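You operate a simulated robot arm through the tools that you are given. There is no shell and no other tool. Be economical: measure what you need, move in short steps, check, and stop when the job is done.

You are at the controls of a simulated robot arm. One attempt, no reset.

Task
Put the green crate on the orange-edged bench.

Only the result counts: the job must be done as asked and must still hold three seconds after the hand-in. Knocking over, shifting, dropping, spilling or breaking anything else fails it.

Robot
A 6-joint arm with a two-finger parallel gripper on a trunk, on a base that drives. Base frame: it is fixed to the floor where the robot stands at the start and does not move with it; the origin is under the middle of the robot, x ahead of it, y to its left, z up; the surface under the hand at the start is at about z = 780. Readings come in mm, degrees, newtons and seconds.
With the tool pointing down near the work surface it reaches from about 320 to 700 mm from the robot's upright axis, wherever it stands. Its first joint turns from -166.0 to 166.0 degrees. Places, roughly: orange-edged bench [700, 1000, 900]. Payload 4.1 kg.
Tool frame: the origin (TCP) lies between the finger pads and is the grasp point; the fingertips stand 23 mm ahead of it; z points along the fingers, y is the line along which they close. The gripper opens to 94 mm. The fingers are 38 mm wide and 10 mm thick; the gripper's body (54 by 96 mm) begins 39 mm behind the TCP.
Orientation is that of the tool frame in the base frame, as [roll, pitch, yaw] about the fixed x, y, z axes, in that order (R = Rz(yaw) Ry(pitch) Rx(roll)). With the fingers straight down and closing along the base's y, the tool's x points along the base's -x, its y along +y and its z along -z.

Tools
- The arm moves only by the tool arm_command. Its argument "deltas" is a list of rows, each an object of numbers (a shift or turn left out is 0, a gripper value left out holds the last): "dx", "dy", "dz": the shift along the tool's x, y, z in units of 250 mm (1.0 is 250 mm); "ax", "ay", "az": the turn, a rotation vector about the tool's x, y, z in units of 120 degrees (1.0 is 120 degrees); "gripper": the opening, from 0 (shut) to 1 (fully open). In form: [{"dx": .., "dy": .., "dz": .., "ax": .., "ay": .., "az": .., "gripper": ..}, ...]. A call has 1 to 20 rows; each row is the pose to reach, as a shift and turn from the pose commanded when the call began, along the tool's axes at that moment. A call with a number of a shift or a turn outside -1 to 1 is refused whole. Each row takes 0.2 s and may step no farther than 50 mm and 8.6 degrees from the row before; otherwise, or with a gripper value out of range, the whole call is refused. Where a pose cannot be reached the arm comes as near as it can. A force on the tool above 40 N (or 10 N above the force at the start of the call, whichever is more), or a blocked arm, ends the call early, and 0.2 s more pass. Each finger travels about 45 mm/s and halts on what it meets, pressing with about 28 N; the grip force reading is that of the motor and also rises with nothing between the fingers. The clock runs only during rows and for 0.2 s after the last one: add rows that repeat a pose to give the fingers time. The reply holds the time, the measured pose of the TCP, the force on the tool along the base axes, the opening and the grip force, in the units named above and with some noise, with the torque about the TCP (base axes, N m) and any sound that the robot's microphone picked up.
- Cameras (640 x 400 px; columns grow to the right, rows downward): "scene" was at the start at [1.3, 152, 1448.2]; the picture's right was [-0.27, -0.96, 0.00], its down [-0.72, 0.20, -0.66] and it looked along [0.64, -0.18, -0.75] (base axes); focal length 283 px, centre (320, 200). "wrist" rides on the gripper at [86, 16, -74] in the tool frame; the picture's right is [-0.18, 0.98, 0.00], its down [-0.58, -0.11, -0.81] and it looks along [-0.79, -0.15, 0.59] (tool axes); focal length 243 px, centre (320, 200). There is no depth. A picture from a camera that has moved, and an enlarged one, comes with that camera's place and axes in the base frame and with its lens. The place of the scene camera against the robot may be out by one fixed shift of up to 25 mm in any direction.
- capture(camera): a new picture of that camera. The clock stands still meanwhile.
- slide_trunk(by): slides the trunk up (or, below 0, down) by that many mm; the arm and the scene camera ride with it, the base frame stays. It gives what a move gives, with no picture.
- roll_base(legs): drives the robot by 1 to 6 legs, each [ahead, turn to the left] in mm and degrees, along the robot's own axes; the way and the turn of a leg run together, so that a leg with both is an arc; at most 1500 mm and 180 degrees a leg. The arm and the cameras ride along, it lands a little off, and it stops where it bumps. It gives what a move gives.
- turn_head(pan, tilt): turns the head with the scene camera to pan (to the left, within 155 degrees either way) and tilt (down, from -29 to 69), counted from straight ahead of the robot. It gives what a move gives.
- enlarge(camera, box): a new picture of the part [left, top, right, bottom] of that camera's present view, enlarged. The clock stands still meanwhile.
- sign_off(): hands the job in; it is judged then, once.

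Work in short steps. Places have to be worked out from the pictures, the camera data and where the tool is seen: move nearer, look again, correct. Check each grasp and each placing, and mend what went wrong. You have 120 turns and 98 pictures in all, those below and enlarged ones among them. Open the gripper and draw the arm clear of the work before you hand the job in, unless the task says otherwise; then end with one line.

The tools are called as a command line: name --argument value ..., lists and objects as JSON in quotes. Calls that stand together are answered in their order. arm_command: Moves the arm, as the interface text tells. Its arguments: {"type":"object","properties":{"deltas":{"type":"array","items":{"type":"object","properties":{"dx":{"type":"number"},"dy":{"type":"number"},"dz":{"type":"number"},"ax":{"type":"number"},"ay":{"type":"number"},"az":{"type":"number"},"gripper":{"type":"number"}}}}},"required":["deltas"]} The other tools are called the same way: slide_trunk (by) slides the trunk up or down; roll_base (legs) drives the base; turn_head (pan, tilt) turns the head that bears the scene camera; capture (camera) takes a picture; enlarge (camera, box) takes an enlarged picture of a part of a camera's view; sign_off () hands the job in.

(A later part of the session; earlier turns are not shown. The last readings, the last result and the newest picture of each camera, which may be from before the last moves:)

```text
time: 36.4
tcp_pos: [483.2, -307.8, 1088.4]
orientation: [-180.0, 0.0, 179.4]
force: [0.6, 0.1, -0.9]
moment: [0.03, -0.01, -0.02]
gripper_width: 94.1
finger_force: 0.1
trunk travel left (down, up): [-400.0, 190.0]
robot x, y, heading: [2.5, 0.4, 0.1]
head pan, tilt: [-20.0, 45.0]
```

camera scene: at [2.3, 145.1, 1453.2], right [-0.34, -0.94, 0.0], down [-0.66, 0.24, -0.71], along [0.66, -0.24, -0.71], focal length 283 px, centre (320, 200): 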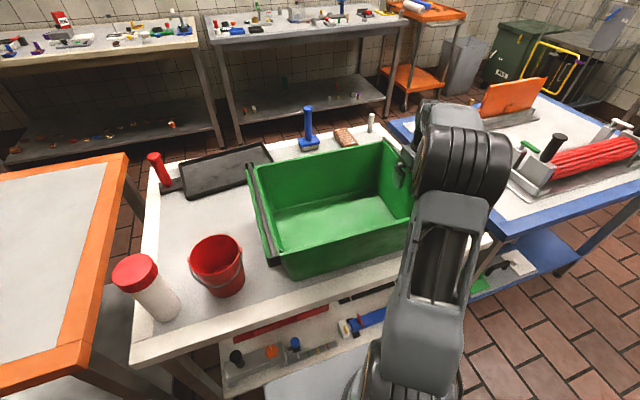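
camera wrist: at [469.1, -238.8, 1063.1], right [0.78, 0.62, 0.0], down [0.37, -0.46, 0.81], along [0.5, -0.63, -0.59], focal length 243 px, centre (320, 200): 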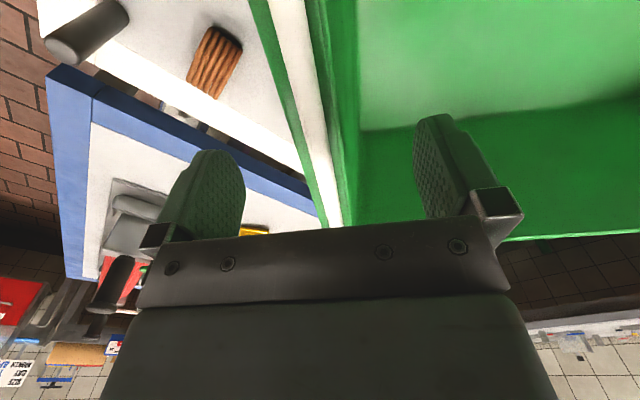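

Now I'll move above the far wall's middle while turning the hand 90°, well above the rim.

arm_command --deltas '[{"dx": -0.09, "dy": 0.12, "az": 0.07}, {"dx": -0.18, "dy": 0.24, "az": 0.14}, {"dx": -0.26, "dy": 0.36, "az": 0.21}, {"dx": -0.34, "dy": 0.48, "az": 0.28}, {"dx": -0.42, "dy": 0.6, "az": 0.35}, {"dx": -0.5, "dy": 0.72, "az": 0.42}, {"dx": -0.56, "dy": 0.84, "az": 0.49}, {"dx": -0.6, "dy": 0.84, "az": 0.56}, {"dx": -0.6, "dy": 0.84, "az": 0.63}, {"dx": -0.6, "dy": 0.84, "az": 0.7}, {"dx": -0.6, "dy": 0.84, "az": 0.75}]'

capture --camera "wrist"

capture --camera "scene"

```text
time: 38.8
tcp_pos: [634.7, -97.1, 1087.4]
orientation: [-179.9, 0.0, 89.2]
force: [0.4, -0.2, 0.3]
moment: [-0.01, 0.02, -0.01]
gripper_width: 94.1
finger_force: 0.0
trunk travel left (down, up): [-400.0, 190.0]
robot x, y, heading: [-1.7, -2.3, 0.1]
head pan, tilt: [-20.0, 45.0]
```

```text
58 pictures are left
camera wrist: at [652.4, -12.0, 1163.0], right [0.98, -0.2, 0.0], down [-0.12, -0.58, 0.81], along [-0.16, -0.79, -0.59], focal length 243 px, centre (320, 200)
```

wrist: 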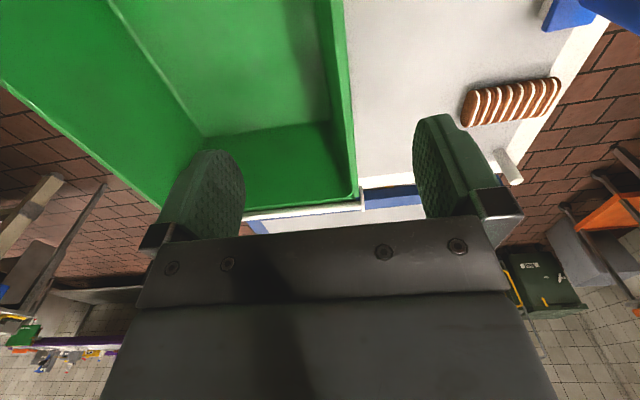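

```text
57 pictures are left
camera scene: at [2.4, 145.2, 1453.2], right [-0.34, -0.94, 0.0], down [-0.66, 0.24, -0.71], along [0.66, -0.24, -0.71], focal length 283 px, centre (320, 200)
```

scene: 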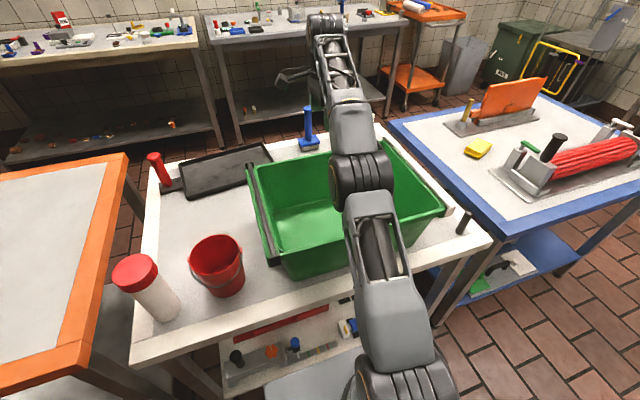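

The far rim is at about x 646. I'll shift 10 mm outward, descend, and look.

arm_command --deltas '[{"dy": 0.04, "dz": 0.1}, {"dy": 0.04, "dz": 0.25}, {"dy": 0.04, "dz": 0.4}]'

capture --camera "wrist"

```text
time: 39.5
tcp_pos: [645.6, -99.5, 987.9]
orientation: [179.9, 0.0, 89.3]
force: [-0.1, -0.5, 0.0]
moment: [-0.01, 0.01, 0.01]
gripper_width: 93.9
finger_force: 0.1
trunk travel left (down, up): [-400.0, 190.0]
robot x, y, heading: [0.4, -0.6, 0.2]
head pan, tilt: [-20.0, 45.0]
```

```text
56 pictures are left
camera wrist: at [663.1, -13.4, 1063.8], right [0.98, -0.19, 0.0], down [-0.12, -0.58, 0.81], along [-0.16, -0.79, -0.59], focal length 243 px, centre (320, 200)
```

wrist: 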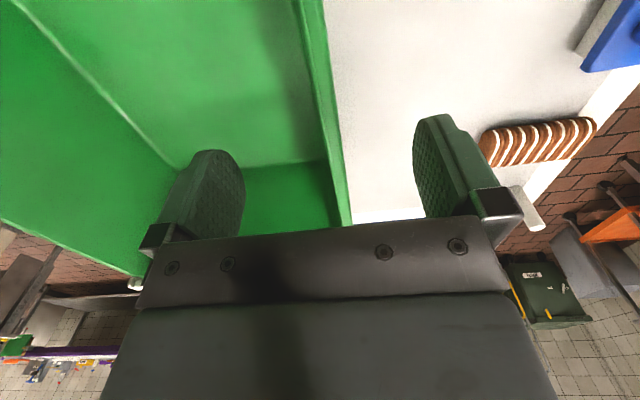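

It is centred and the outside is clear. Descend 48 mm and close.

arm_command --deltas '[{"dz": 0.06}, {"dz": 0.12}, {"dz": 0.18}, {"dz": 0.192}]'

arm_command --deltas '[{"gripper": 0}, {"gripper": 0}, {"gripper": 0}, {"gripper": 0}, {"gripper": 0}, {"gripper": 0}, {"gripper": 0}]'

capture --camera "wrist"

```text
time: 40.5
tcp_pos: [643.5, -98.4, 939.8]
orientation: [180.0, 0.0, 89.4]
force: [0.9, -0.2, 0.1]
moment: [0.01, 0.0, 0.0]
gripper_width: 93.9
finger_force: 0.0
trunk travel left (down, up): [-400.0, 190.0]
robot x, y, heading: [-1.3, -1.1, -0.3]
head pan, tilt: [-20.0, 45.0]
```

```text
time: 42.1
tcp_pos: [644.7, -98.6, 940.0]
orientation: [-180.0, -0.1, 89.4]
force: [1.7, 2.4, 2.9]
moment: [0.03, 0.94, -0.89]
gripper_width: 7.3
finger_force: 28.3
trunk travel left (down, up): [-400.0, 190.0]
robot x, y, heading: [1.0, -5.8, -0.1]
head pan, tilt: [-20.0, 45.0]
```

```text
55 pictures are left
camera wrist: at [662.3, -12.9, 1015.0], right [0.98, -0.2, 0.0], down [-0.12, -0.58, 0.81], along [-0.16, -0.79, -0.59], focal length 243 px, centre (320, 200)
```

wrist: 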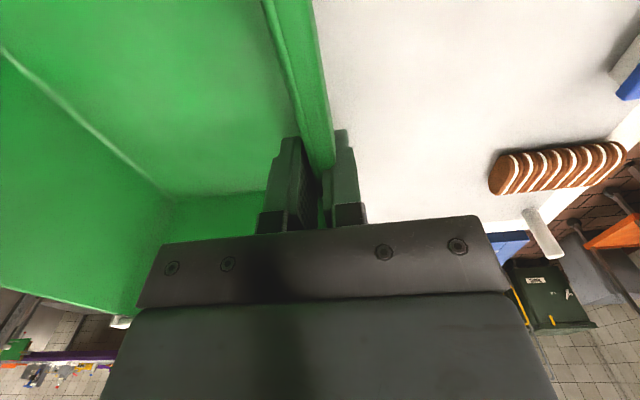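

It is gripped on the thin wall. I'll start tilting the crate about its near bottom edge, moving hand and crate together along an arc to 24°.

arm_command --deltas '[{"dy": -0.047, "dz": -0.074, "ax": -0.0333}, {"dy": -0.1, "dz": -0.144, "ax": -0.0667}, {"dy": -0.157, "dz": -0.21, "ax": -0.1}, {"dy": -0.218, "dz": -0.273, "ax": -0.1333}, {"dy": -0.284, "dz": -0.331, "ax": -0.1667}, {"dy": -0.354, "dz": -0.384, "ax": -0.2}]'

capture --camera "scene"

capture --camera "wrist"

```text
time: 43.5
tcp_pos: [555.6, -97.0, 1036.7]
orientation: [155.9, 0.1, 89.3]
force: [4.6, 0.1, 7.3]
moment: [0.15, 0.98, -0.37]
gripper_width: 7.8
finger_force: 28.0
trunk travel left (down, up): [-400.0, 190.0]
robot x, y, heading: [0.1, -4.4, -0.0]
head pan, tilt: [-20.0, 45.0]
```

```text
54 pictures are left
camera scene: at [2.5, 145.3, 1453.2], right [-0.34, -0.94, 0.0], down [-0.66, 0.24, -0.71], along [0.66, -0.24, -0.71], focal length 283 px, centre (320, 200)
```

scene: 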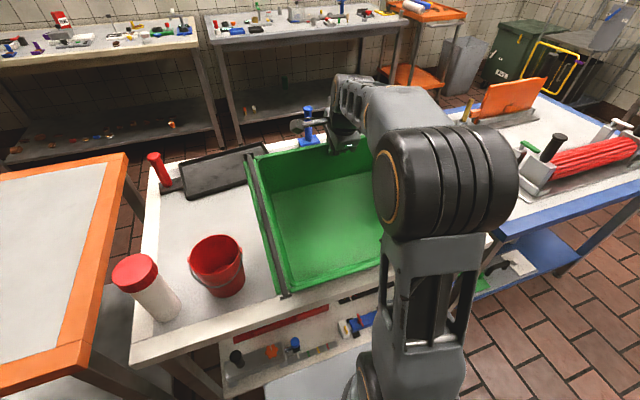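

```text
53 pictures are left
camera wrist: at [542.1, -11.3, 1111.6], right [0.89, -0.19, 0.4], down [-0.44, -0.58, 0.69], along [0.1, -0.79, -0.6], focal length 243 px, centre (320, 200)
```

wrist: 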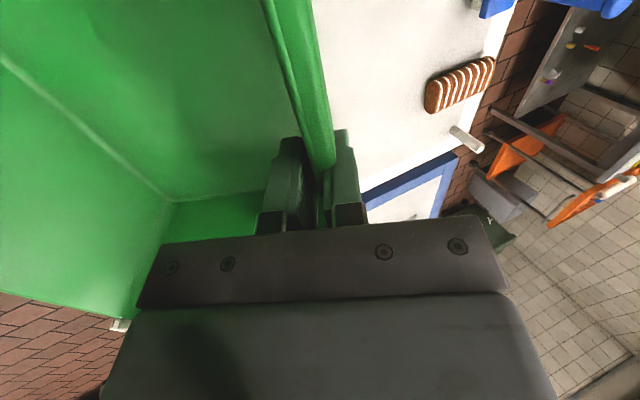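

The crate follows the hand rigidly. I'll go on tilting to 52°, letting its lower edge slide outward so it stays clear of the arm.

arm_command --deltas '[{"dy": 0.042, "dz": -0.056, "ax": -0.0333}, {"dy": 0.075, "dz": -0.089, "ax": -0.0667}, {"dy": 0.104, "dz": -0.116, "ax": -0.1}, {"dy": 0.132, "dz": -0.138, "ax": -0.1333}, {"dy": 0.158, "dz": -0.157, "ax": -0.1667}, {"dy": 0.184, "dz": -0.168, "ax": -0.2}, {"dy": 0.209, "dz": -0.174, "ax": -0.2333}]'

capture --camera "scene"

capture --camera "wrist"

```text
time: 45.1
tcp_pos: [583.9, -97.3, 1096.6]
orientation: [127.8, 0.0, 89.4]
force: [-2.1, -0.3, 1.8]
moment: [0.16, 0.94, 0.39]
gripper_width: 6.6
finger_force: 28.3
trunk travel left (down, up): [-400.0, 190.0]
robot x, y, heading: [-0.3, -2.1, 0.0]
head pan, tilt: [-20.0, 45.0]
```

```text
52 pictures are left
camera scene: at [1.9, 145.2, 1453.2], right [-0.34, -0.94, 0.0], down [-0.66, 0.24, -0.71], along [0.66, -0.24, -0.71], focal length 283 px, centre (320, 200)
```

scene: 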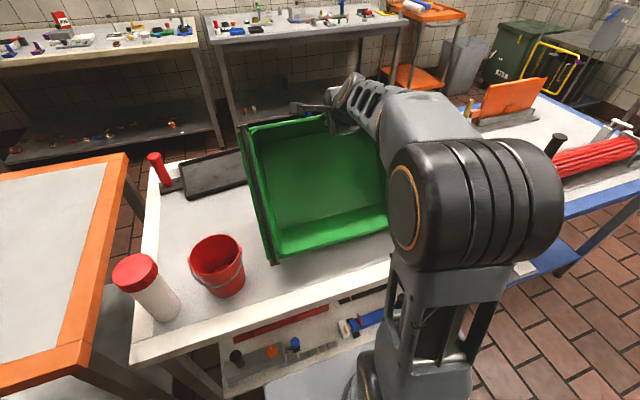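

```text
51 pictures are left
camera wrist: at [538.2, -11.6, 1156.6], right [0.6, -0.19, 0.78], down [-0.71, -0.57, 0.41], along [0.37, -0.8, -0.48], focal length 243 px, centre (320, 200)
```

wrist: 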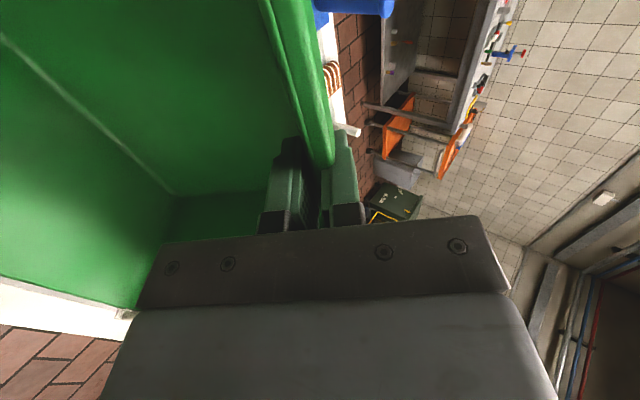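

The crate is at 52° and near its balance. I'll lift it 40 mm straight up and read the full load.

arm_command --deltas '[{"dy": 0.032, "dz": -0.025}, {"dy": 0.063, "dz": -0.049}, {"dy": 0.095, "dz": -0.074}, {"dy": 0.126, "dz": -0.0985}, {"dy": 0.126, "dz": -0.0985}]'

capture --camera "scene"

capture --camera "wrist"

```text
time: 46.4
tcp_pos: [586.9, -97.1, 1134.3]
orientation: [128.1, 0.0, 89.4]
force: [-0.4, -0.1, -10.9]
moment: [0.02, -0.27, 0.0]
gripper_width: 3.8
finger_force: 27.8
trunk travel left (down, up): [-400.0, 190.0]
robot x, y, heading: [0.7, -0.1, 0.1]
head pan, tilt: [-20.0, 45.0]
```

```text
50 pictures are left
camera scene: at [3.1, 145.1, 1453.1], right [-0.34, -0.94, 0.0], down [-0.66, 0.24, -0.71], along [0.66, -0.24, -0.71], focal length 283 px, centre (320, 200)
```

scene: 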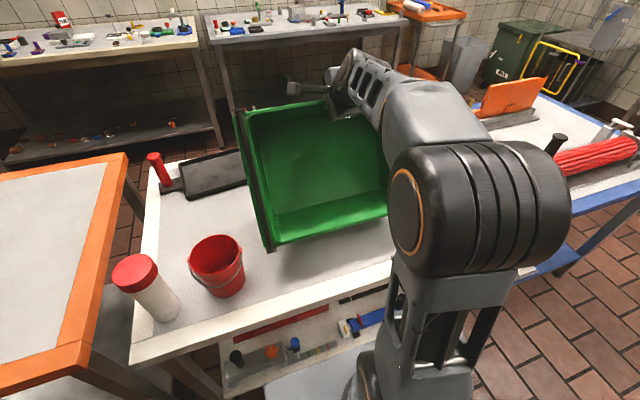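

```text
49 pictures are left
camera wrist: at [539.8, -10.6, 1194.8], right [0.6, -0.19, 0.77], down [-0.71, -0.57, 0.41], along [0.37, -0.8, -0.48], focal length 243 px, centre (320, 200)
```

wrist: 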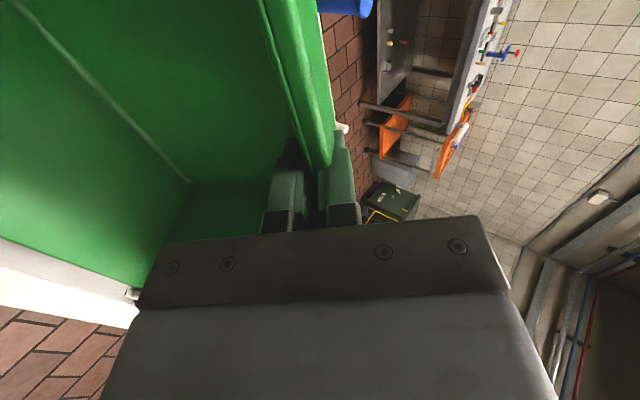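

The crate hangs freely at 10.9 N with little moment. I'll raise the trunk fully for clearance, then check the surroundings with the head.

slide_trunk --by 190

turn_head --pan 85 --tilt 30

capture --camera "scene"

turn_head --pan 150 --tilt 30

capture --camera "scene"

```text
time: 48.4
tcp_pos: [587.1, -96.8, 1324.2]
orientation: [128.1, 0.0, 89.3]
force: [-0.4, 0.2, -10.2]
moment: [0.01, -0.23, -0.01]
gripper_width: 3.7
finger_force: 28.2
trunk travel left (down, up): [-590.0, 0.0]
robot x, y, heading: [1.2, 1.4, -0.2]
head pan, tilt: [-20.0, 45.0]
```

```text
time: 50.2
tcp_pos: [586.7, -96.7, 1325.4]
orientation: [128.1, 0.1, 89.4]
force: [-0.5, 0.3, -10.2]
moment: [0.0, -0.26, -0.05]
gripper_width: 3.9
finger_force: 28.3
trunk travel left (down, up): [-590.0, 0.0]
robot x, y, heading: [-0.5, -0.3, 0.2]
head pan, tilt: [85.0, 30.0]
```

```text
48 pictures are left
camera scene: at [-65.2, 263.0, 1665.8], right [1.0, -0.09, 0.0], down [-0.04, -0.5, -0.87], along [0.08, 0.86, -0.5], focal length 283 px, centre (320, 200)
```

scene: 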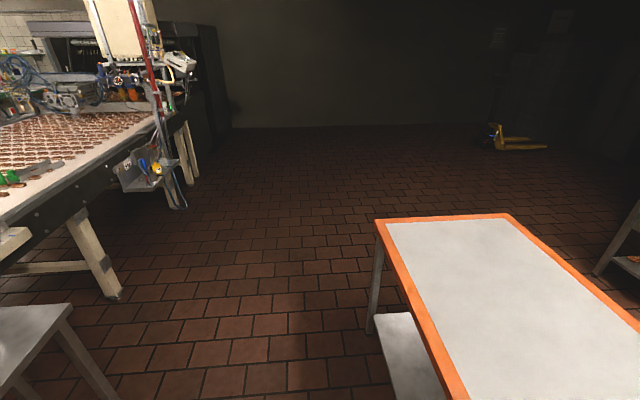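

```text
time: 51.6
tcp_pos: [586.2, -95.5, 1325.7]
orientation: [128.0, 0.0, 89.4]
force: [0.2, -0.2, -9.8]
moment: [0.02, -0.23, -0.01]
gripper_width: 4.0
finger_force: 28.2
trunk travel left (down, up): [-590.0, 0.0]
robot x, y, heading: [1.3, 0.2, 0.1]
head pan, tilt: [150.0, 30.0]
```

```text
47 pictures are left
camera scene: at [-151.4, 218.2, 1665.9], right [0.5, 0.87, 0.0], down [0.43, -0.25, -0.87], along [-0.75, 0.43, -0.5], focal length 283 px, centre (320, 200)
```

scene: 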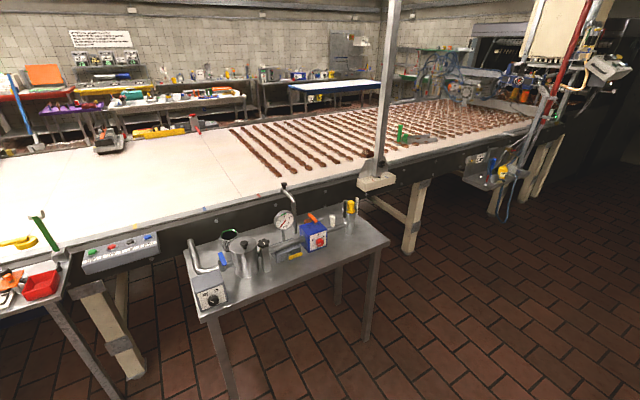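

Behind there is a steel table front at about x −930, leaving a wide aisle. I'll back off 300 mm first and check the grip.

roll_base --legs '[[-300, 0]]'

```text
time: 53.7
tcp_pos: [284.7, -93.1, 1325.3]
orientation: [128.0, 0.0, 89.8]
force: [0.3, 0.7, -9.5]
moment: [0.01, -0.21, 0.01]
gripper_width: 3.9
finger_force: 28.1
trunk travel left (down, up): [-590.0, 0.0]
robot x, y, heading: [-303.7, -1.2, 0.4]
head pan, tilt: [150.0, 30.0]
```

The grip held. Now I'll turn left 90°.

roll_base --legs '[[0, 45], [0, 45]]'

turn_head --pan 0 --tilt 40

capture --camera "scene"

```text
time: 58.2
tcp_pos: [-203.9, 585.8, 1325.4]
orientation: [128.1, -0.1, 179.5]
force: [-0.7, -2.1, -9.5]
moment: [0.23, -0.01, -0.04]
gripper_width: 3.8
finger_force: 27.6
trunk travel left (down, up): [-590.0, 0.0]
robot x, y, heading: [-300.7, -1.2, 89.9]
head pan, tilt: [150.0, 30.0]
```

```text
time: 60.5
tcp_pos: [-205.3, 586.3, 1325.2]
orientation: [128.1, 0.0, 179.5]
force: [-0.4, 0.5, -9.6]
moment: [0.22, 0.0, 0.02]
gripper_width: 4.0
finger_force: 28.2
trunk travel left (down, up): [-590.0, 0.0]
robot x, y, heading: [-297.6, -2.0, 89.9]
head pan, tilt: [0.0, 40.0]
```

```text
46 pictures are left
camera scene: at [-481.7, 31.3, 1650.4], right [1.0, 0.0, 0.0], down [0.0, -0.64, -0.77], along [0.0, 0.77, -0.64], focal length 283 px, centre (320, 200)
```

scene: 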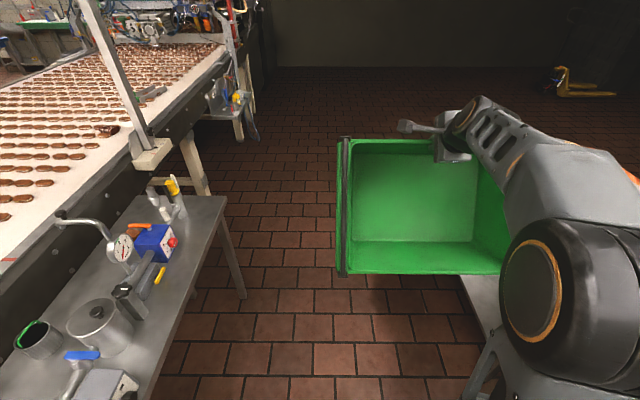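

It is stable and the way ahead is free. Drive 1000 mm.

roll_base --legs '[[1000, 0]]'

```text
time: 65.7
tcp_pos: [-208.4, 1575.7, 1324.9]
orientation: [128.1, 0.0, 179.6]
force: [-0.6, 0.7, -10.0]
moment: [0.21, 0.02, -0.01]
gripper_width: 3.8
finger_force: 28.3
trunk travel left (down, up): [-590.0, 0.0]
robot x, y, heading: [-302.2, 987.2, 90.4]
head pan, tilt: [0.0, 40.0]
```

Now I'll turn right 90° to face the bench and look.

roll_base --legs '[[0, -45], [0, -45]]'

capture --camera "scene"

```text
time: 70.2
tcp_pos: [285.4, 898.4, 1325.0]
orientation: [128.1, 0.0, 90.1]
force: [0.2, -1.1, -10.2]
moment: [-0.01, -0.28, 0.02]
gripper_width: 3.7
finger_force: 28.3
trunk travel left (down, up): [-590.0, 0.0]
robot x, y, heading: [-303.7, 988.3, 0.8]
head pan, tilt: [0.0, 40.0]
```

```text
45 pictures are left
camera scene: at [-293.6, 1160.3, 1650.5], right [0.01, -1.0, 0.0], down [-0.64, -0.01, -0.77], along [0.77, 0.01, -0.64], focal length 283 px, centre (320, 200)
```

scene: 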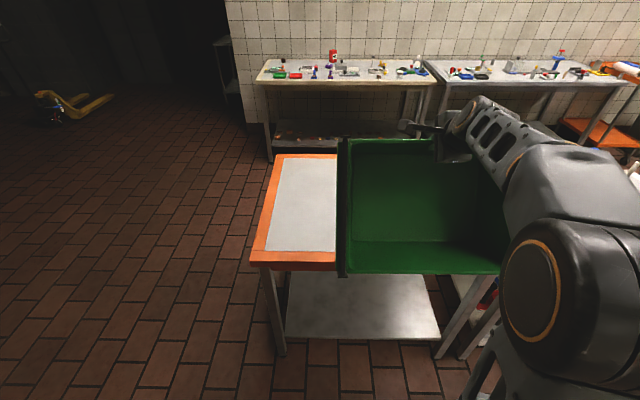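

The crate's length (about y 690–1105) fits within the bench (y 500–1345). I'll drive 290 mm ahead to the same standoff as at the table.

roll_base --legs '[[290, -0.6]]'

turn_head --pan 0 --tilt 60

capture --camera "scene"

capture --camera "wrist"

```text
time: 72.2
tcp_pos: [578.6, 898.8, 1323.6]
orientation: [128.2, 0.1, 90.0]
force: [-0.1, 0.7, -10.2]
moment: [0.01, -0.25, 0.02]
gripper_width: 4.2
finger_force: 27.9
trunk travel left (down, up): [-590.0, 0.0]
robot x, y, heading: [-10.6, 988.0, 0.6]
head pan, tilt: [0.0, 40.0]
```

```text
time: 73.0
tcp_pos: [578.1, 899.1, 1323.5]
orientation: [128.1, -0.1, 89.8]
force: [-0.1, -1.0, -9.7]
moment: [0.05, -0.26, 0.0]
gripper_width: 3.8
finger_force: 28.2
trunk travel left (down, up): [-590.0, 0.0]
robot x, y, heading: [-7.4, 989.9, 0.2]
head pan, tilt: [0.0, 60.0]
```

```text
44 pictures are left
camera scene: at [-17.3, 1163.5, 1623.7], right [0.01, -1.0, 0.0], down [-0.87, -0.01, -0.5], along [0.5, 0.0, -0.87], focal length 283 px, centre (320, 200)
```

scene: 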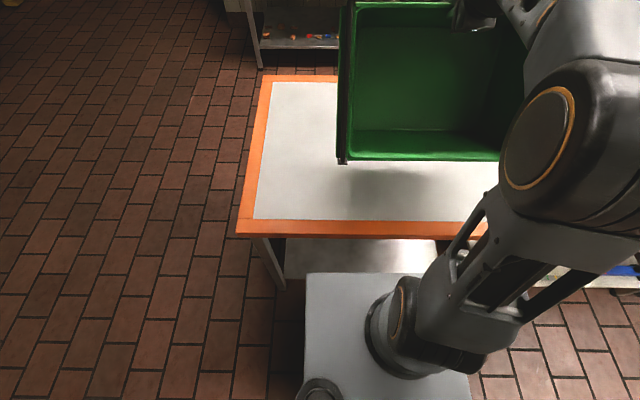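

```text
43 pictures are left
camera wrist: at [530.7, 984.7, 1383.8], right [0.61, -0.19, 0.77], down [-0.7, -0.58, 0.41], along [0.37, -0.79, -0.48], focal length 243 px, centre (320, 200)
```

wrist: 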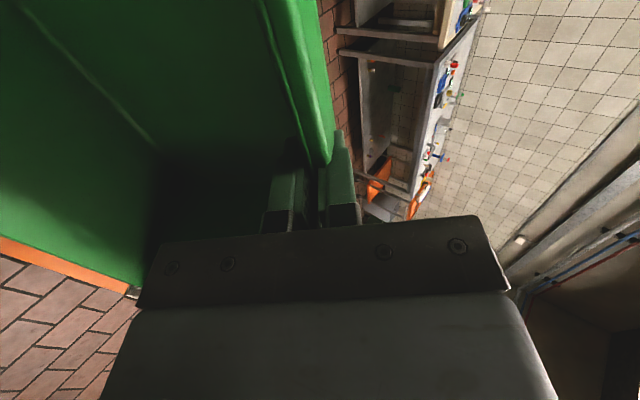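

The bench near edge is at about x 300 and the crate's lower edge is near x 545 over the bench. I'll lower the trunk 80 mm, then approach contact slowly.

slide_trunk --by -80

capture --camera "scene"

```text
time: 74.2
tcp_pos: [577.6, 899.5, 1244.2]
orientation: [128.2, -0.1, 89.9]
force: [0.1, 0.4, -9.8]
moment: [0.04, -0.22, 0.0]
gripper_width: 3.8
finger_force: 27.8
trunk travel left (down, up): [-510.0, 80.0]
robot x, y, heading: [-10.4, 990.9, 0.4]
head pan, tilt: [0.0, 60.0]
```

```text
42 pictures are left
camera scene: at [-17.4, 1163.5, 1543.7], right [0.01, -1.0, 0.0], down [-0.87, -0.01, -0.5], along [0.5, 0.0, -0.87], focal length 283 px, centre (320, 200)
```

scene: 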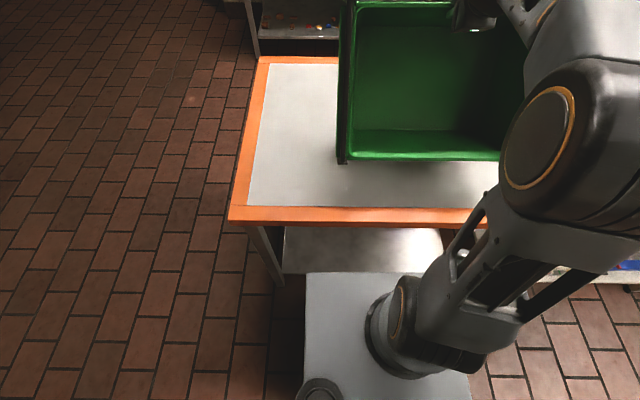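

I'll lower by 16 mm in small rows and read the force.

arm_command --deltas '[{"dy": -0.0126, "dz": 0.0098}, {"dy": -0.0252, "dz": 0.0197}, {"dy": -0.0378, "dz": 0.0296}, {"dy": -0.0504, "dz": 0.0394}]'

arm_command --deltas '[{"dy": -0.0126, "dz": 0.0098}, {"dy": -0.0252, "dz": 0.0197}]'

```text
time: 75.2
tcp_pos: [577.6, 899.6, 1228.7]
orientation: [128.2, -0.1, 90.0]
force: [0.2, -0.4, -9.5]
moment: [0.04, -0.25, -0.06]
gripper_width: 4.0
finger_force: 27.7
trunk travel left (down, up): [-510.0, 80.0]
robot x, y, heading: [-9.0, 990.4, 0.5]
head pan, tilt: [0.0, 60.0]
```

```text
time: 75.8
tcp_pos: [578.7, 899.3, 1222.1]
orientation: [128.2, 0.0, 89.9]
force: [-0.7, -0.4, -9.8]
moment: [0.02, -0.25, -0.03]
gripper_width: 3.7
finger_force: 28.0
trunk travel left (down, up): [-510.0, 80.0]
robot x, y, heading: [-9.5, 987.8, 0.6]
head pan, tilt: [0.0, 60.0]
```

Still no contact, so I'll continue downward in 8 mm bits.

arm_command --deltas '[{"dy": -0.0126, "dz": 0.0098}, {"dy": -0.0252, "dz": 0.0197}]'

arm_command --deltas '[{"dy": -0.0126, "dz": 0.0098}, {"dy": -0.0189, "dz": 0.0148}]'

```text
time: 76.4
tcp_pos: [578.0, 898.9, 1211.4]
orientation: [128.3, 0.0, 89.9]
force: [-0.2, 0.0, -10.1]
moment: [0.04, -0.23, -0.03]
gripper_width: 3.7
finger_force: 28.3
trunk travel left (down, up): [-510.0, 80.0]
robot x, y, heading: [-9.4, 990.2, 0.4]
head pan, tilt: [0.0, 60.0]
```

```text
time: 77.0
tcp_pos: [577.7, 899.2, 1206.1]
orientation: [128.3, 0.0, 89.9]
force: [0.8, 1.0, -9.8]
moment: [0.01, -0.24, -0.03]
gripper_width: 3.9
finger_force: 28.2
trunk travel left (down, up): [-510.0, 80.0]
robot x, y, heading: [-11.7, 989.9, 0.7]
head pan, tilt: [0.0, 60.0]
```

arm_command --deltas '[{"dy": -0.0126, "dz": 0.0098}, {"dy": -0.0252, "dz": 0.0197}]'

arm_command --deltas '[{"dy": -0.0126, "dz": 0.0098}, {"dy": -0.0252, "dz": 0.0197}]'

capture --camera "scene"

```text
time: 77.6
tcp_pos: [578.4, 898.7, 1197.6]
orientation: [128.1, 0.0, 89.9]
force: [0.3, -0.4, -9.4]
moment: [0.01, -0.26, -0.01]
gripper_width: 4.0
finger_force: 28.1
trunk travel left (down, up): [-510.0, 80.0]
robot x, y, heading: [-6.6, 987.7, 0.6]
head pan, tilt: [0.0, 60.0]
```

```text
time: 78.2
tcp_pos: [577.5, 899.0, 1191.4]
orientation: [128.1, -0.1, 89.8]
force: [-0.4, 0.4, -10.2]
moment: [0.02, -0.23, 0.02]
gripper_width: 3.7
finger_force: 27.7
trunk travel left (down, up): [-510.0, 80.0]
robot x, y, heading: [-8.7, 992.3, 0.6]
head pan, tilt: [0.0, 60.0]
```

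```text
41 pictures are left
camera scene: at [-17.3, 1163.5, 1543.7], right [0.01, -1.0, 0.0], down [-0.87, -0.01, -0.5], along [0.5, 0.0, -0.87], focal length 283 px, centre (320, 200)
```

scene: 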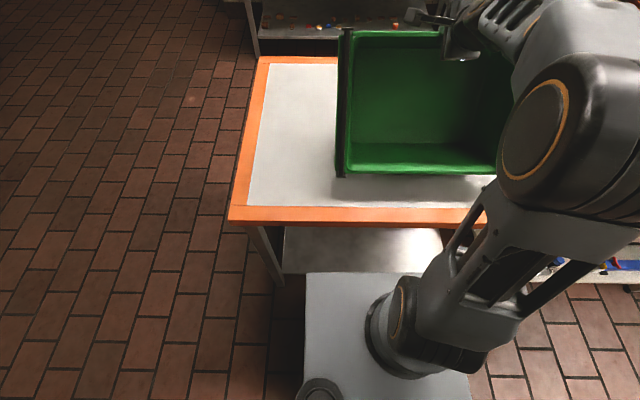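

No contact yet, so the bench is a bit lower than assumed or the crate swung deeper. I'll keep lowering gently.

arm_command --deltas '[{"dy": -0.0126, "dz": 0.0098}, {"dy": -0.0252, "dz": 0.0197}, {"dy": -0.0378, "dz": 0.0296}]'

arm_command --deltas '[{"dy": -0.0126, "dz": 0.0098}, {"dy": -0.0252, "dz": 0.0197}]'

enlarge --camera "scene" --box '[320, 20, 520, 220]'

```text
time: 79.0
tcp_pos: [577.6, 899.8, 1181.0]
orientation: [128.0, -0.1, 89.9]
force: [-0.5, -0.8, 0.1]
moment: [0.49, 0.14, 0.5]
gripper_width: 4.0
finger_force: 27.3
trunk travel left (down, up): [-510.0, 80.0]
robot x, y, heading: [-11.0, 991.1, 0.3]
head pan, tilt: [0.0, 60.0]
```

```text
time: 79.6
tcp_pos: [575.9, 899.0, 1178.5]
orientation: [127.1, 0.2, 89.7]
force: [7.5, 3.3, 37.9]
moment: [0.32, -1.35, -0.03]
gripper_width: 4.0
finger_force: 27.9
trunk travel left (down, up): [-510.0, 80.0]
robot x, y, heading: [-10.4, 990.0, 0.5]
head pan, tilt: [0.0, 60.0]
```

```text
2.00 times, centred on (420, 120) of scene
camera zoom: at [-22.0, 1164.4, 1544.3], right [0.01, -1.0, 0.0], down [-0.86, -0.01, -0.5], along [0.5, 0.0, -0.86], focal length 566 px, centre (120, 360)
```

zoom: 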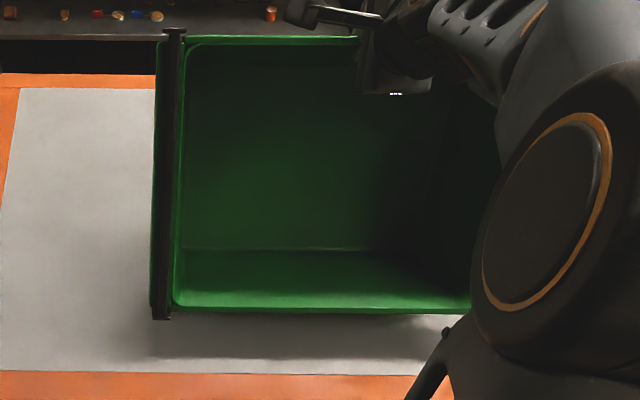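

Contact is at TCP z of about 1182. I'll ease off and start lowering the far side, reversing the earlier tilt path (52° → 40°) with the edge sliding back toward me.

arm_command --deltas '[{"dy": 0.0315, "dz": -0.0246}, {"dy": 0.011, "dz": -0.034, "ax": 0.0333}, {"dy": -0.017, "dz": -0.0374, "ax": 0.0667}, {"dy": -0.0502, "dz": -0.0369, "ax": 0.1}]'

capture --camera "scene"

capture --camera "wrist"

```text
time: 80.6
tcp_pos: [566.4, 898.6, 1179.7]
orientation: [137.8, 0.3, 89.7]
force: [2.5, 2.4, 11.9]
moment: [0.46, -1.09, -0.38]
gripper_width: 11.2
finger_force: 28.2
trunk travel left (down, up): [-510.0, 80.0]
robot x, y, heading: [-10.1, 991.2, 0.4]
head pan, tilt: [0.0, 60.0]
stopped in row 4: the force on the tool passed its limit at 51 N (the readings are from after the stop); the commanded pose is now the measured one
```

```text
39 pictures are left
camera scene: at [-17.7, 1164.1, 1543.2], right [0.01, -1.0, 0.0], down [-0.87, -0.01, -0.5], along [0.5, 0.0, -0.87], focal length 283 px, centre (320, 200)
```

scene: 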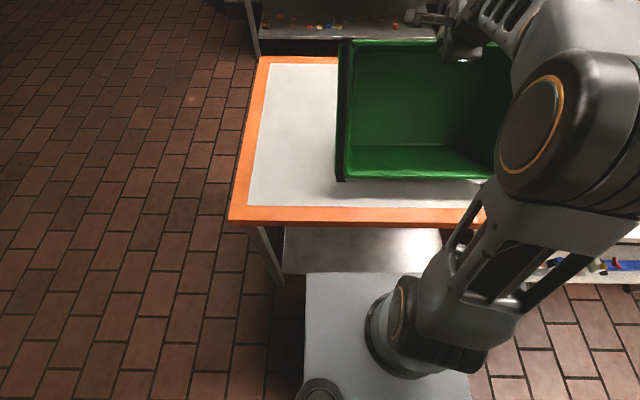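

```text
38 pictures are left
camera wrist: at [530.8, 985.2, 1245.9], right [0.73, -0.18, 0.66], down [-0.63, -0.58, 0.53], along [0.28, -0.8, -0.53], focal length 243 px, centre (320, 200)
```

wrist: 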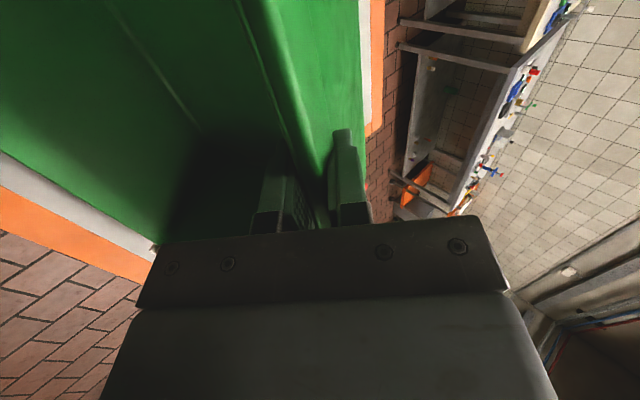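

The crate stood almost upright on its edge, so the tool turned against it and the fingers spread to 11 mm. I'll lift off again, rotating the tool back to match the crate.

arm_command --deltas '[{"dy": 0.0134, "dz": -0.0149, "ax": -0.033}, {"dy": 0.0268, "dz": -0.0297, "ax": -0.067}, {"dy": 0.0401, "dz": -0.0446, "ax": -0.1}, {"dy": 0.0535, "dz": -0.0594, "ax": -0.1}, {"dy": 0.08, "dz": -0.089, "ax": -0.1}]'

capture --camera "wrist"

capture --camera "scene"

```text
time: 81.8
tcp_pos: [565.7, 898.7, 1205.7]
orientation: [126.4, 0.2, 89.8]
force: [-0.1, -0.5, -9.5]
moment: [0.03, -0.19, 0.02]
gripper_width: 4.0
finger_force: 27.9
trunk travel left (down, up): [-510.0, 80.0]
robot x, y, heading: [-7.9, 987.2, 0.5]
head pan, tilt: [0.0, 60.0]
```

```text
37 pictures are left
camera wrist: at [517.2, 984.9, 1263.2], right [0.58, -0.18, 0.79], down [-0.72, -0.58, 0.39], along [0.38, -0.8, -0.47], focal length 243 px, centre (320, 200)
```

wrist: 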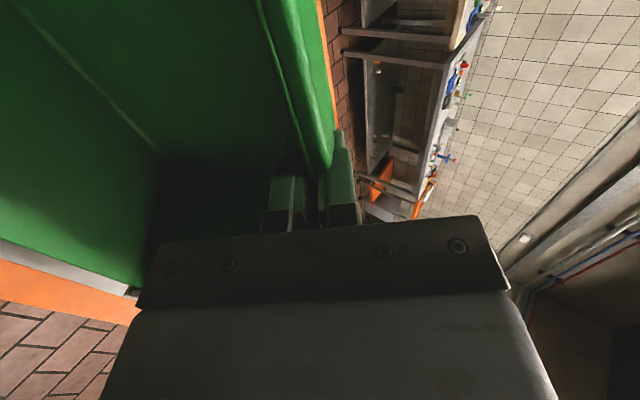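

```text
36 pictures are left
camera scene: at [-17.6, 1163.6, 1543.7], right [0.01, -1.0, 0.0], down [-0.87, -0.01, -0.5], along [0.5, 0.0, -0.87], focal length 283 px, centre (320, 200)
```

scene: 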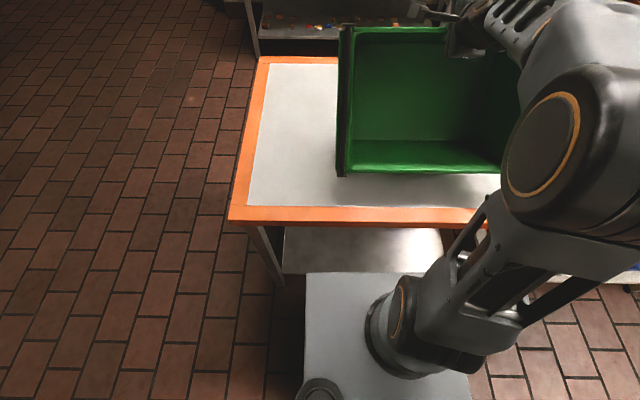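

With the pads flush, the crate hangs at about 67° (tool 54° plus a 13° wall slope). That is past the tipping point, which explains the jam. I'll turn the tool back in the air to about 36°, so the crate is near 49°, and pull it 85 mm nearer.

arm_command --deltas '[{"dy": -0.034, "dz": -0.046, "ax": 0.025}, {"dy": -0.067, "dz": -0.091, "ax": 0.05}, {"dy": -0.101, "dz": -0.137, "ax": 0.075}, {"dy": -0.134, "dz": -0.182, "ax": 0.1}, {"dy": -0.168, "dz": -0.228, "ax": 0.125}, {"dy": -0.202, "dz": -0.274, "ax": 0.147}]'

capture --camera "wrist"

capture --camera "scene"

```text
time: 83.2
tcp_pos: [482.3, 898.6, 1206.6]
orientation: [144.1, 0.3, 89.8]
force: [0.5, 0.6, -9.9]
moment: [0.01, -0.66, -0.02]
gripper_width: 3.9
finger_force: 27.7
trunk travel left (down, up): [-510.0, 80.0]
robot x, y, heading: [-7.8, 988.6, 0.2]
head pan, tilt: [0.0, 60.0]
```

```text
35 pictures are left
camera wrist: at [452.0, 985.4, 1276.4], right [0.79, -0.18, 0.58], down [-0.56, -0.58, 0.59], along [0.22, -0.8, -0.56], focal length 243 px, centre (320, 200)
```

wrist: 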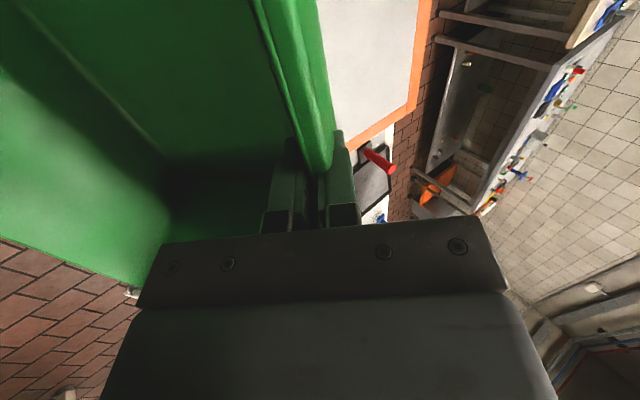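

```text
34 pictures are left
camera scene: at [-17.8, 1163.6, 1543.7], right [0.01, -1.0, 0.0], down [-0.87, -0.01, -0.5], along [0.5, 0.0, -0.87], focal length 283 px, centre (320, 200)
```

scene: 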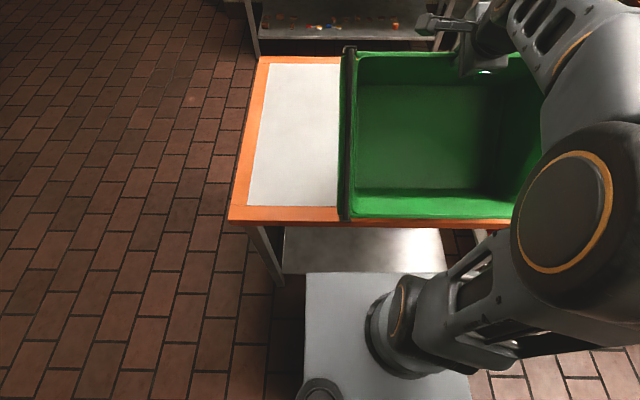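

The grip holds flush with a moment of 0.66 N·m. Now I'll lower toward the bench in small bits.

arm_command --deltas '[{"dy": -0.0094, "dz": 0.013}, {"dy": -0.0188, "dz": 0.0259}, {"dy": -0.0282, "dz": 0.0389}, {"dy": -0.0376, "dz": 0.0518}]'

arm_command --deltas '[{"dy": -0.0094, "dz": 0.013}, {"dy": -0.0141, "dz": 0.0194}]'

```text
time: 84.2
tcp_pos: [480.9, 899.2, 1189.8]
orientation: [144.0, 0.3, 89.8]
force: [0.1, 0.0, -10.2]
moment: [0.03, -0.66, -0.01]
gripper_width: 3.9
finger_force: 28.1
trunk travel left (down, up): [-510.0, 80.0]
robot x, y, heading: [-8.5, 989.0, 0.7]
head pan, tilt: [0.0, 60.0]
```

```text
time: 84.8
tcp_pos: [481.3, 899.8, 1185.0]
orientation: [144.1, 0.2, 89.7]
force: [-1.1, 0.9, -10.4]
moment: [0.0, -0.66, 0.04]
gripper_width: 3.9
finger_force: 27.8
trunk travel left (down, up): [-510.0, 80.0]
robot x, y, heading: [-11.2, 989.7, 0.3]
head pan, tilt: [0.0, 60.0]
```

arm_command --deltas '[{"dy": -0.0094, "dz": 0.013}, {"dy": -0.0141, "dz": 0.0194}]'

arm_command --deltas '[{"dy": -0.0094, "dz": 0.013}, {"dy": -0.0141, "dz": 0.0194}]'

arm_command --deltas '[{"dy": -0.0094, "dz": 0.013}]'

```text
time: 85.4
tcp_pos: [481.3, 898.1, 1178.5]
orientation: [144.0, 0.2, 89.9]
force: [0.6, -0.6, -9.7]
moment: [0.0, -0.65, 0.02]
gripper_width: 3.9
finger_force: 28.3
trunk travel left (down, up): [-510.0, 80.0]
robot x, y, heading: [-10.5, 991.2, 0.6]
head pan, tilt: [0.0, 60.0]
```

```text
time: 86.0
tcp_pos: [481.3, 899.4, 1172.5]
orientation: [143.9, 0.1, 89.8]
force: [0.1, -0.1, -10.4]
moment: [0.04, -0.66, -0.02]
gripper_width: 3.9
finger_force: 27.9
trunk travel left (down, up): [-510.0, 80.0]
robot x, y, heading: [-6.9, 989.6, 0.2]
head pan, tilt: [0.0, 60.0]
```

```text
time: 86.4
tcp_pos: [481.2, 897.9, 1167.4]
orientation: [144.0, 0.2, 89.8]
force: [-0.1, 0.2, -10.6]
moment: [0.03, -0.7, 0.02]
gripper_width: 3.9
finger_force: 27.7
trunk travel left (down, up): [-510.0, 80.0]
robot x, y, heading: [-13.1, 988.9, 0.4]
head pan, tilt: [0.0, 60.0]
```

Contact is later than expected, so I'll check with a picture that the lower edge is over the bench.

capture --camera "scene"

capture --camera "wrist"

```text
33 pictures are left
camera scene: at [-17.6, 1163.6, 1543.7], right [0.01, -1.0, 0.0], down [-0.87, -0.01, -0.5], along [0.5, 0.0, -0.87], focal length 283 px, centre (320, 200)
```

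scene: 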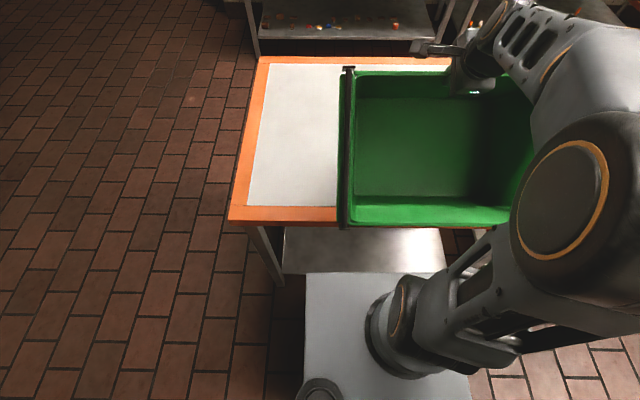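

```text
32 pictures are left
camera wrist: at [451.8, 984.5, 1238.4], right [0.79, -0.18, 0.58], down [-0.56, -0.58, 0.59], along [0.22, -0.8, -0.56], focal length 243 px, centre (320, 200)
```

wrist: 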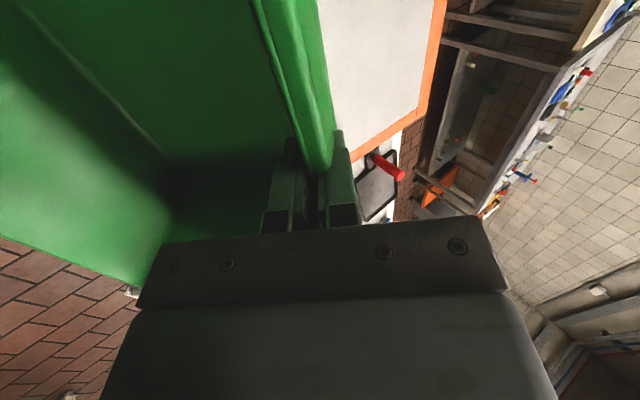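

The lower edge is at about x 370, inside the bench. I'll continue lowering gently.

arm_command --deltas '[{"dy": -0.0094, "dz": 0.013}]'

arm_command --deltas '[{"dy": -0.0094, "dz": 0.013}]'

arm_command --deltas '[{"dy": -0.0094, "dz": 0.013}]'

```text
time: 86.8
tcp_pos: [480.3, 898.4, 1165.2]
orientation: [144.1, 0.3, 89.8]
force: [-0.2, 0.3, -6.6]
moment: [0.01, -0.56, 0.09]
gripper_width: 3.9
finger_force: 27.7
trunk travel left (down, up): [-510.0, 80.0]
robot x, y, heading: [-7.7, 990.7, 0.6]
head pan, tilt: [0.0, 60.0]
```

```text
time: 87.2
tcp_pos: [482.6, 898.3, 1164.6]
orientation: [143.3, 0.5, 89.7]
force: [4.9, -0.2, 19.3]
moment: [0.74, 0.68, 0.37]
gripper_width: 3.9
finger_force: 28.2
trunk travel left (down, up): [-510.0, 80.0]
robot x, y, heading: [-9.2, 990.5, 0.3]
head pan, tilt: [0.0, 60.0]
```

```text
time: 87.7
tcp_pos: [483.5, 898.1, 1164.1]
orientation: [142.8, 0.5, 89.6]
force: [0.7, 1.2, 8.2]
moment: [0.42, 0.91, 0.0]
gripper_width: 4.4
finger_force: 28.1
trunk travel left (down, up): [-510.0, 80.0]
robot x, y, heading: [-12.6, 988.8, 0.5]
head pan, tilt: [0.0, 60.0]
stopped in row 1: the force on the tool passed its limit at 42 N (the readings are from after the stop); the commanded pose is now the measured one
```

Contact is firm at TCP z 1165 with the crate at about 40°, its edge at x ≈ 381. I'll lay it down along the arc about that edge, first 16°.

arm_command --deltas '[{"dy": 0.0492, "dz": 0.0675, "ax": 0.0333}, {"dy": 0.088, "dz": 0.1421, "ax": 0.0667}, {"dy": 0.1219, "dz": 0.2231, "ax": 0.1}, {"dy": 0.1502, "dz": 0.3049, "ax": 0.1333}]'

capture --camera "scene"

capture --camera "wrist"

```text
time: 88.7
tcp_pos: [558.4, 898.7, 1122.4]
orientation: [159.2, 0.5, 89.8]
force: [6.0, -1.6, 8.5]
moment: [-0.39, 0.85, 0.22]
gripper_width: 5.0
finger_force: 28.3
trunk travel left (down, up): [-510.0, 80.0]
robot x, y, heading: [-9.8, 989.1, 0.6]
head pan, tilt: [0.0, 60.0]
```

```text
31 pictures are left
camera scene: at [-17.4, 1163.8, 1543.6], right [0.01, -1.0, 0.0], down [-0.87, -0.01, -0.5], along [0.5, 0.0, -0.87], focal length 283 px, centre (320, 200)
```

scene: 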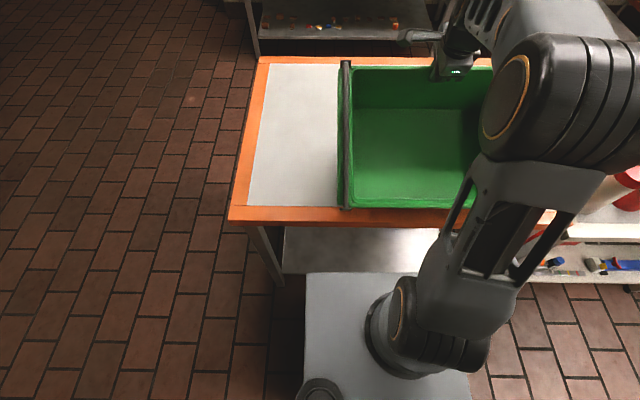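

```text
30 pictures are left
camera wrist: at [548.9, 984.1, 1197.7], right [0.92, -0.19, 0.35], down [-0.39, -0.57, 0.72], along [0.07, -0.8, -0.6], focal length 243 px, centre (320, 200)
```

wrist: 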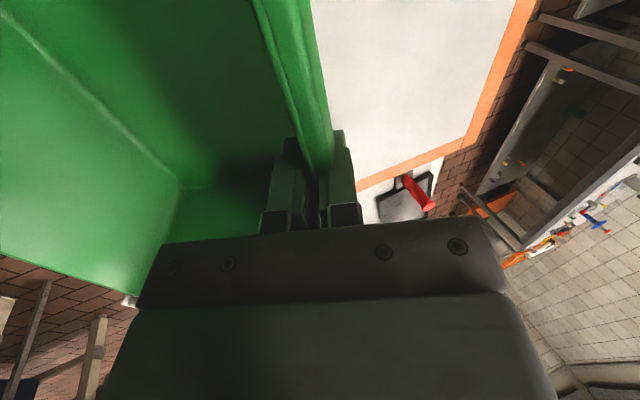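

The lay-down works. I'll continue another 12°.

arm_command --deltas '[{"dy": 0.0463, "dz": 0.0692, "ax": 0.0333}, {"dy": 0.0875, "dz": 0.1406, "ax": 0.0667}, {"dy": 0.1228, "dz": 0.2163, "ax": 0.1}]'

capture --camera "scene"

```text
time: 89.5
tcp_pos: [605.4, 897.7, 1083.4]
orientation: [171.2, 0.4, 89.5]
force: [-1.2, -1.4, -2.0]
moment: [-0.04, 0.94, 0.38]
gripper_width: 4.2
finger_force: 28.1
trunk travel left (down, up): [-510.0, 80.0]
robot x, y, heading: [-10.4, 990.7, 0.7]
head pan, tilt: [0.0, 60.0]
```

```text
29 pictures are left
camera scene: at [-17.8, 1163.5, 1543.6], right [0.01, -1.0, 0.0], down [-0.87, -0.01, -0.5], along [0.5, 0.0, -0.87], focal length 283 px, centre (320, 200)
```

scene: 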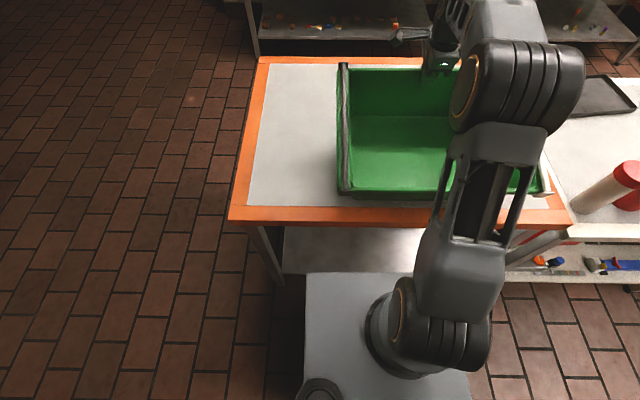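

About 12° remain. I'll continue the arc, watching the force.

arm_command --deltas '[{"dy": 0.0455, "dz": 0.0718, "ax": 0.0333}, {"dy": 0.0862, "dz": 0.149, "ax": 0.0667}]'

capture --camera "scene"

capture --camera "wrist"

```text
time: 90.0
tcp_pos: [636.0, 896.7, 1050.5]
orientation: [179.2, 0.5, 89.6]
force: [0.2, 2.5, -0.8]
moment: [0.26, 0.94, 0.07]
gripper_width: 4.2
finger_force: 27.8
trunk travel left (down, up): [-510.0, 80.0]
robot x, y, heading: [-12.1, 990.2, 0.5]
head pan, tilt: [0.0, 60.0]
```

```text
28 pictures are left
camera scene: at [-17.2, 1163.7, 1543.7], right [0.01, -1.0, 0.0], down [-0.87, -0.01, -0.5], along [0.5, 0.0, -0.87], focal length 283 px, centre (320, 200)
```

scene: 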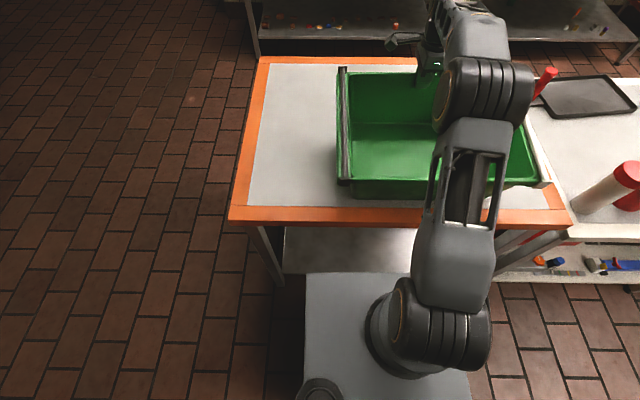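

```text
27 pictures are left
camera wrist: at [652.6, 983.2, 1124.9], right [0.98, -0.19, 0.02], down [-0.12, -0.57, 0.81], along [-0.14, -0.8, -0.59], focal length 243 px, centre (320, 200)
```

wrist: 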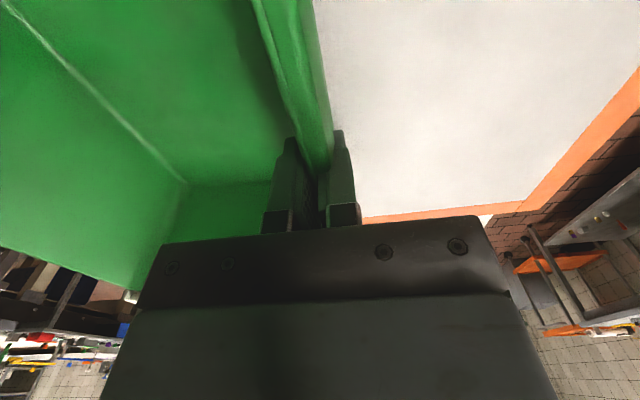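

Only a few degrees remain. I'll finish the last bit downward and watch the force.

arm_command --deltas '[{"dy": 0.02, "dz": 0.032, "ax": 0.015}, {"dy": 0.038, "dz": 0.062, "ax": 0.03}, {"dy": 0.038, "dz": 0.062, "ax": 0.03}]'

enlarge --camera "scene" --box '[320, 40, 560, 220]'

```text
time: 90.8
tcp_pos: [644.2, 895.6, 1035.3]
orientation: [-177.4, 0.4, 89.6]
force: [2.9, 0.6, -1.0]
moment: [0.2, 0.88, -0.22]
gripper_width: 4.2
finger_force: 28.1
trunk travel left (down, up): [-510.0, 80.0]
robot x, y, heading: [-8.1, 991.1, 0.6]
head pan, tilt: [0.0, 60.0]
```

```text
2.22 times, centred on (440, 130) of scene
camera zoom: at [-17.6, 1163.8, 1543.7], right [0.01, -1.0, 0.0], down [-0.87, -0.01, -0.5], along [0.5, 0.0, -0.87], focal length 629 px, centre (53, 356)
```

zoom: 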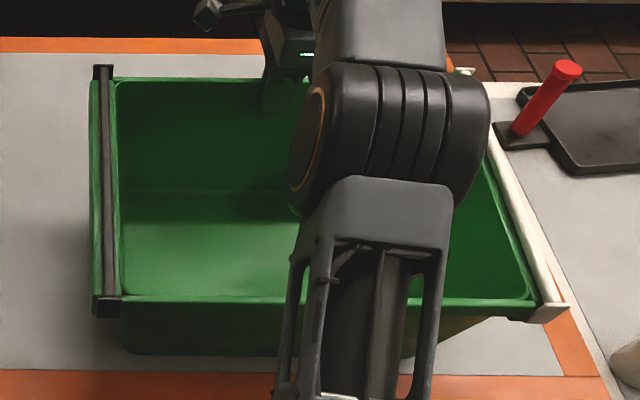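

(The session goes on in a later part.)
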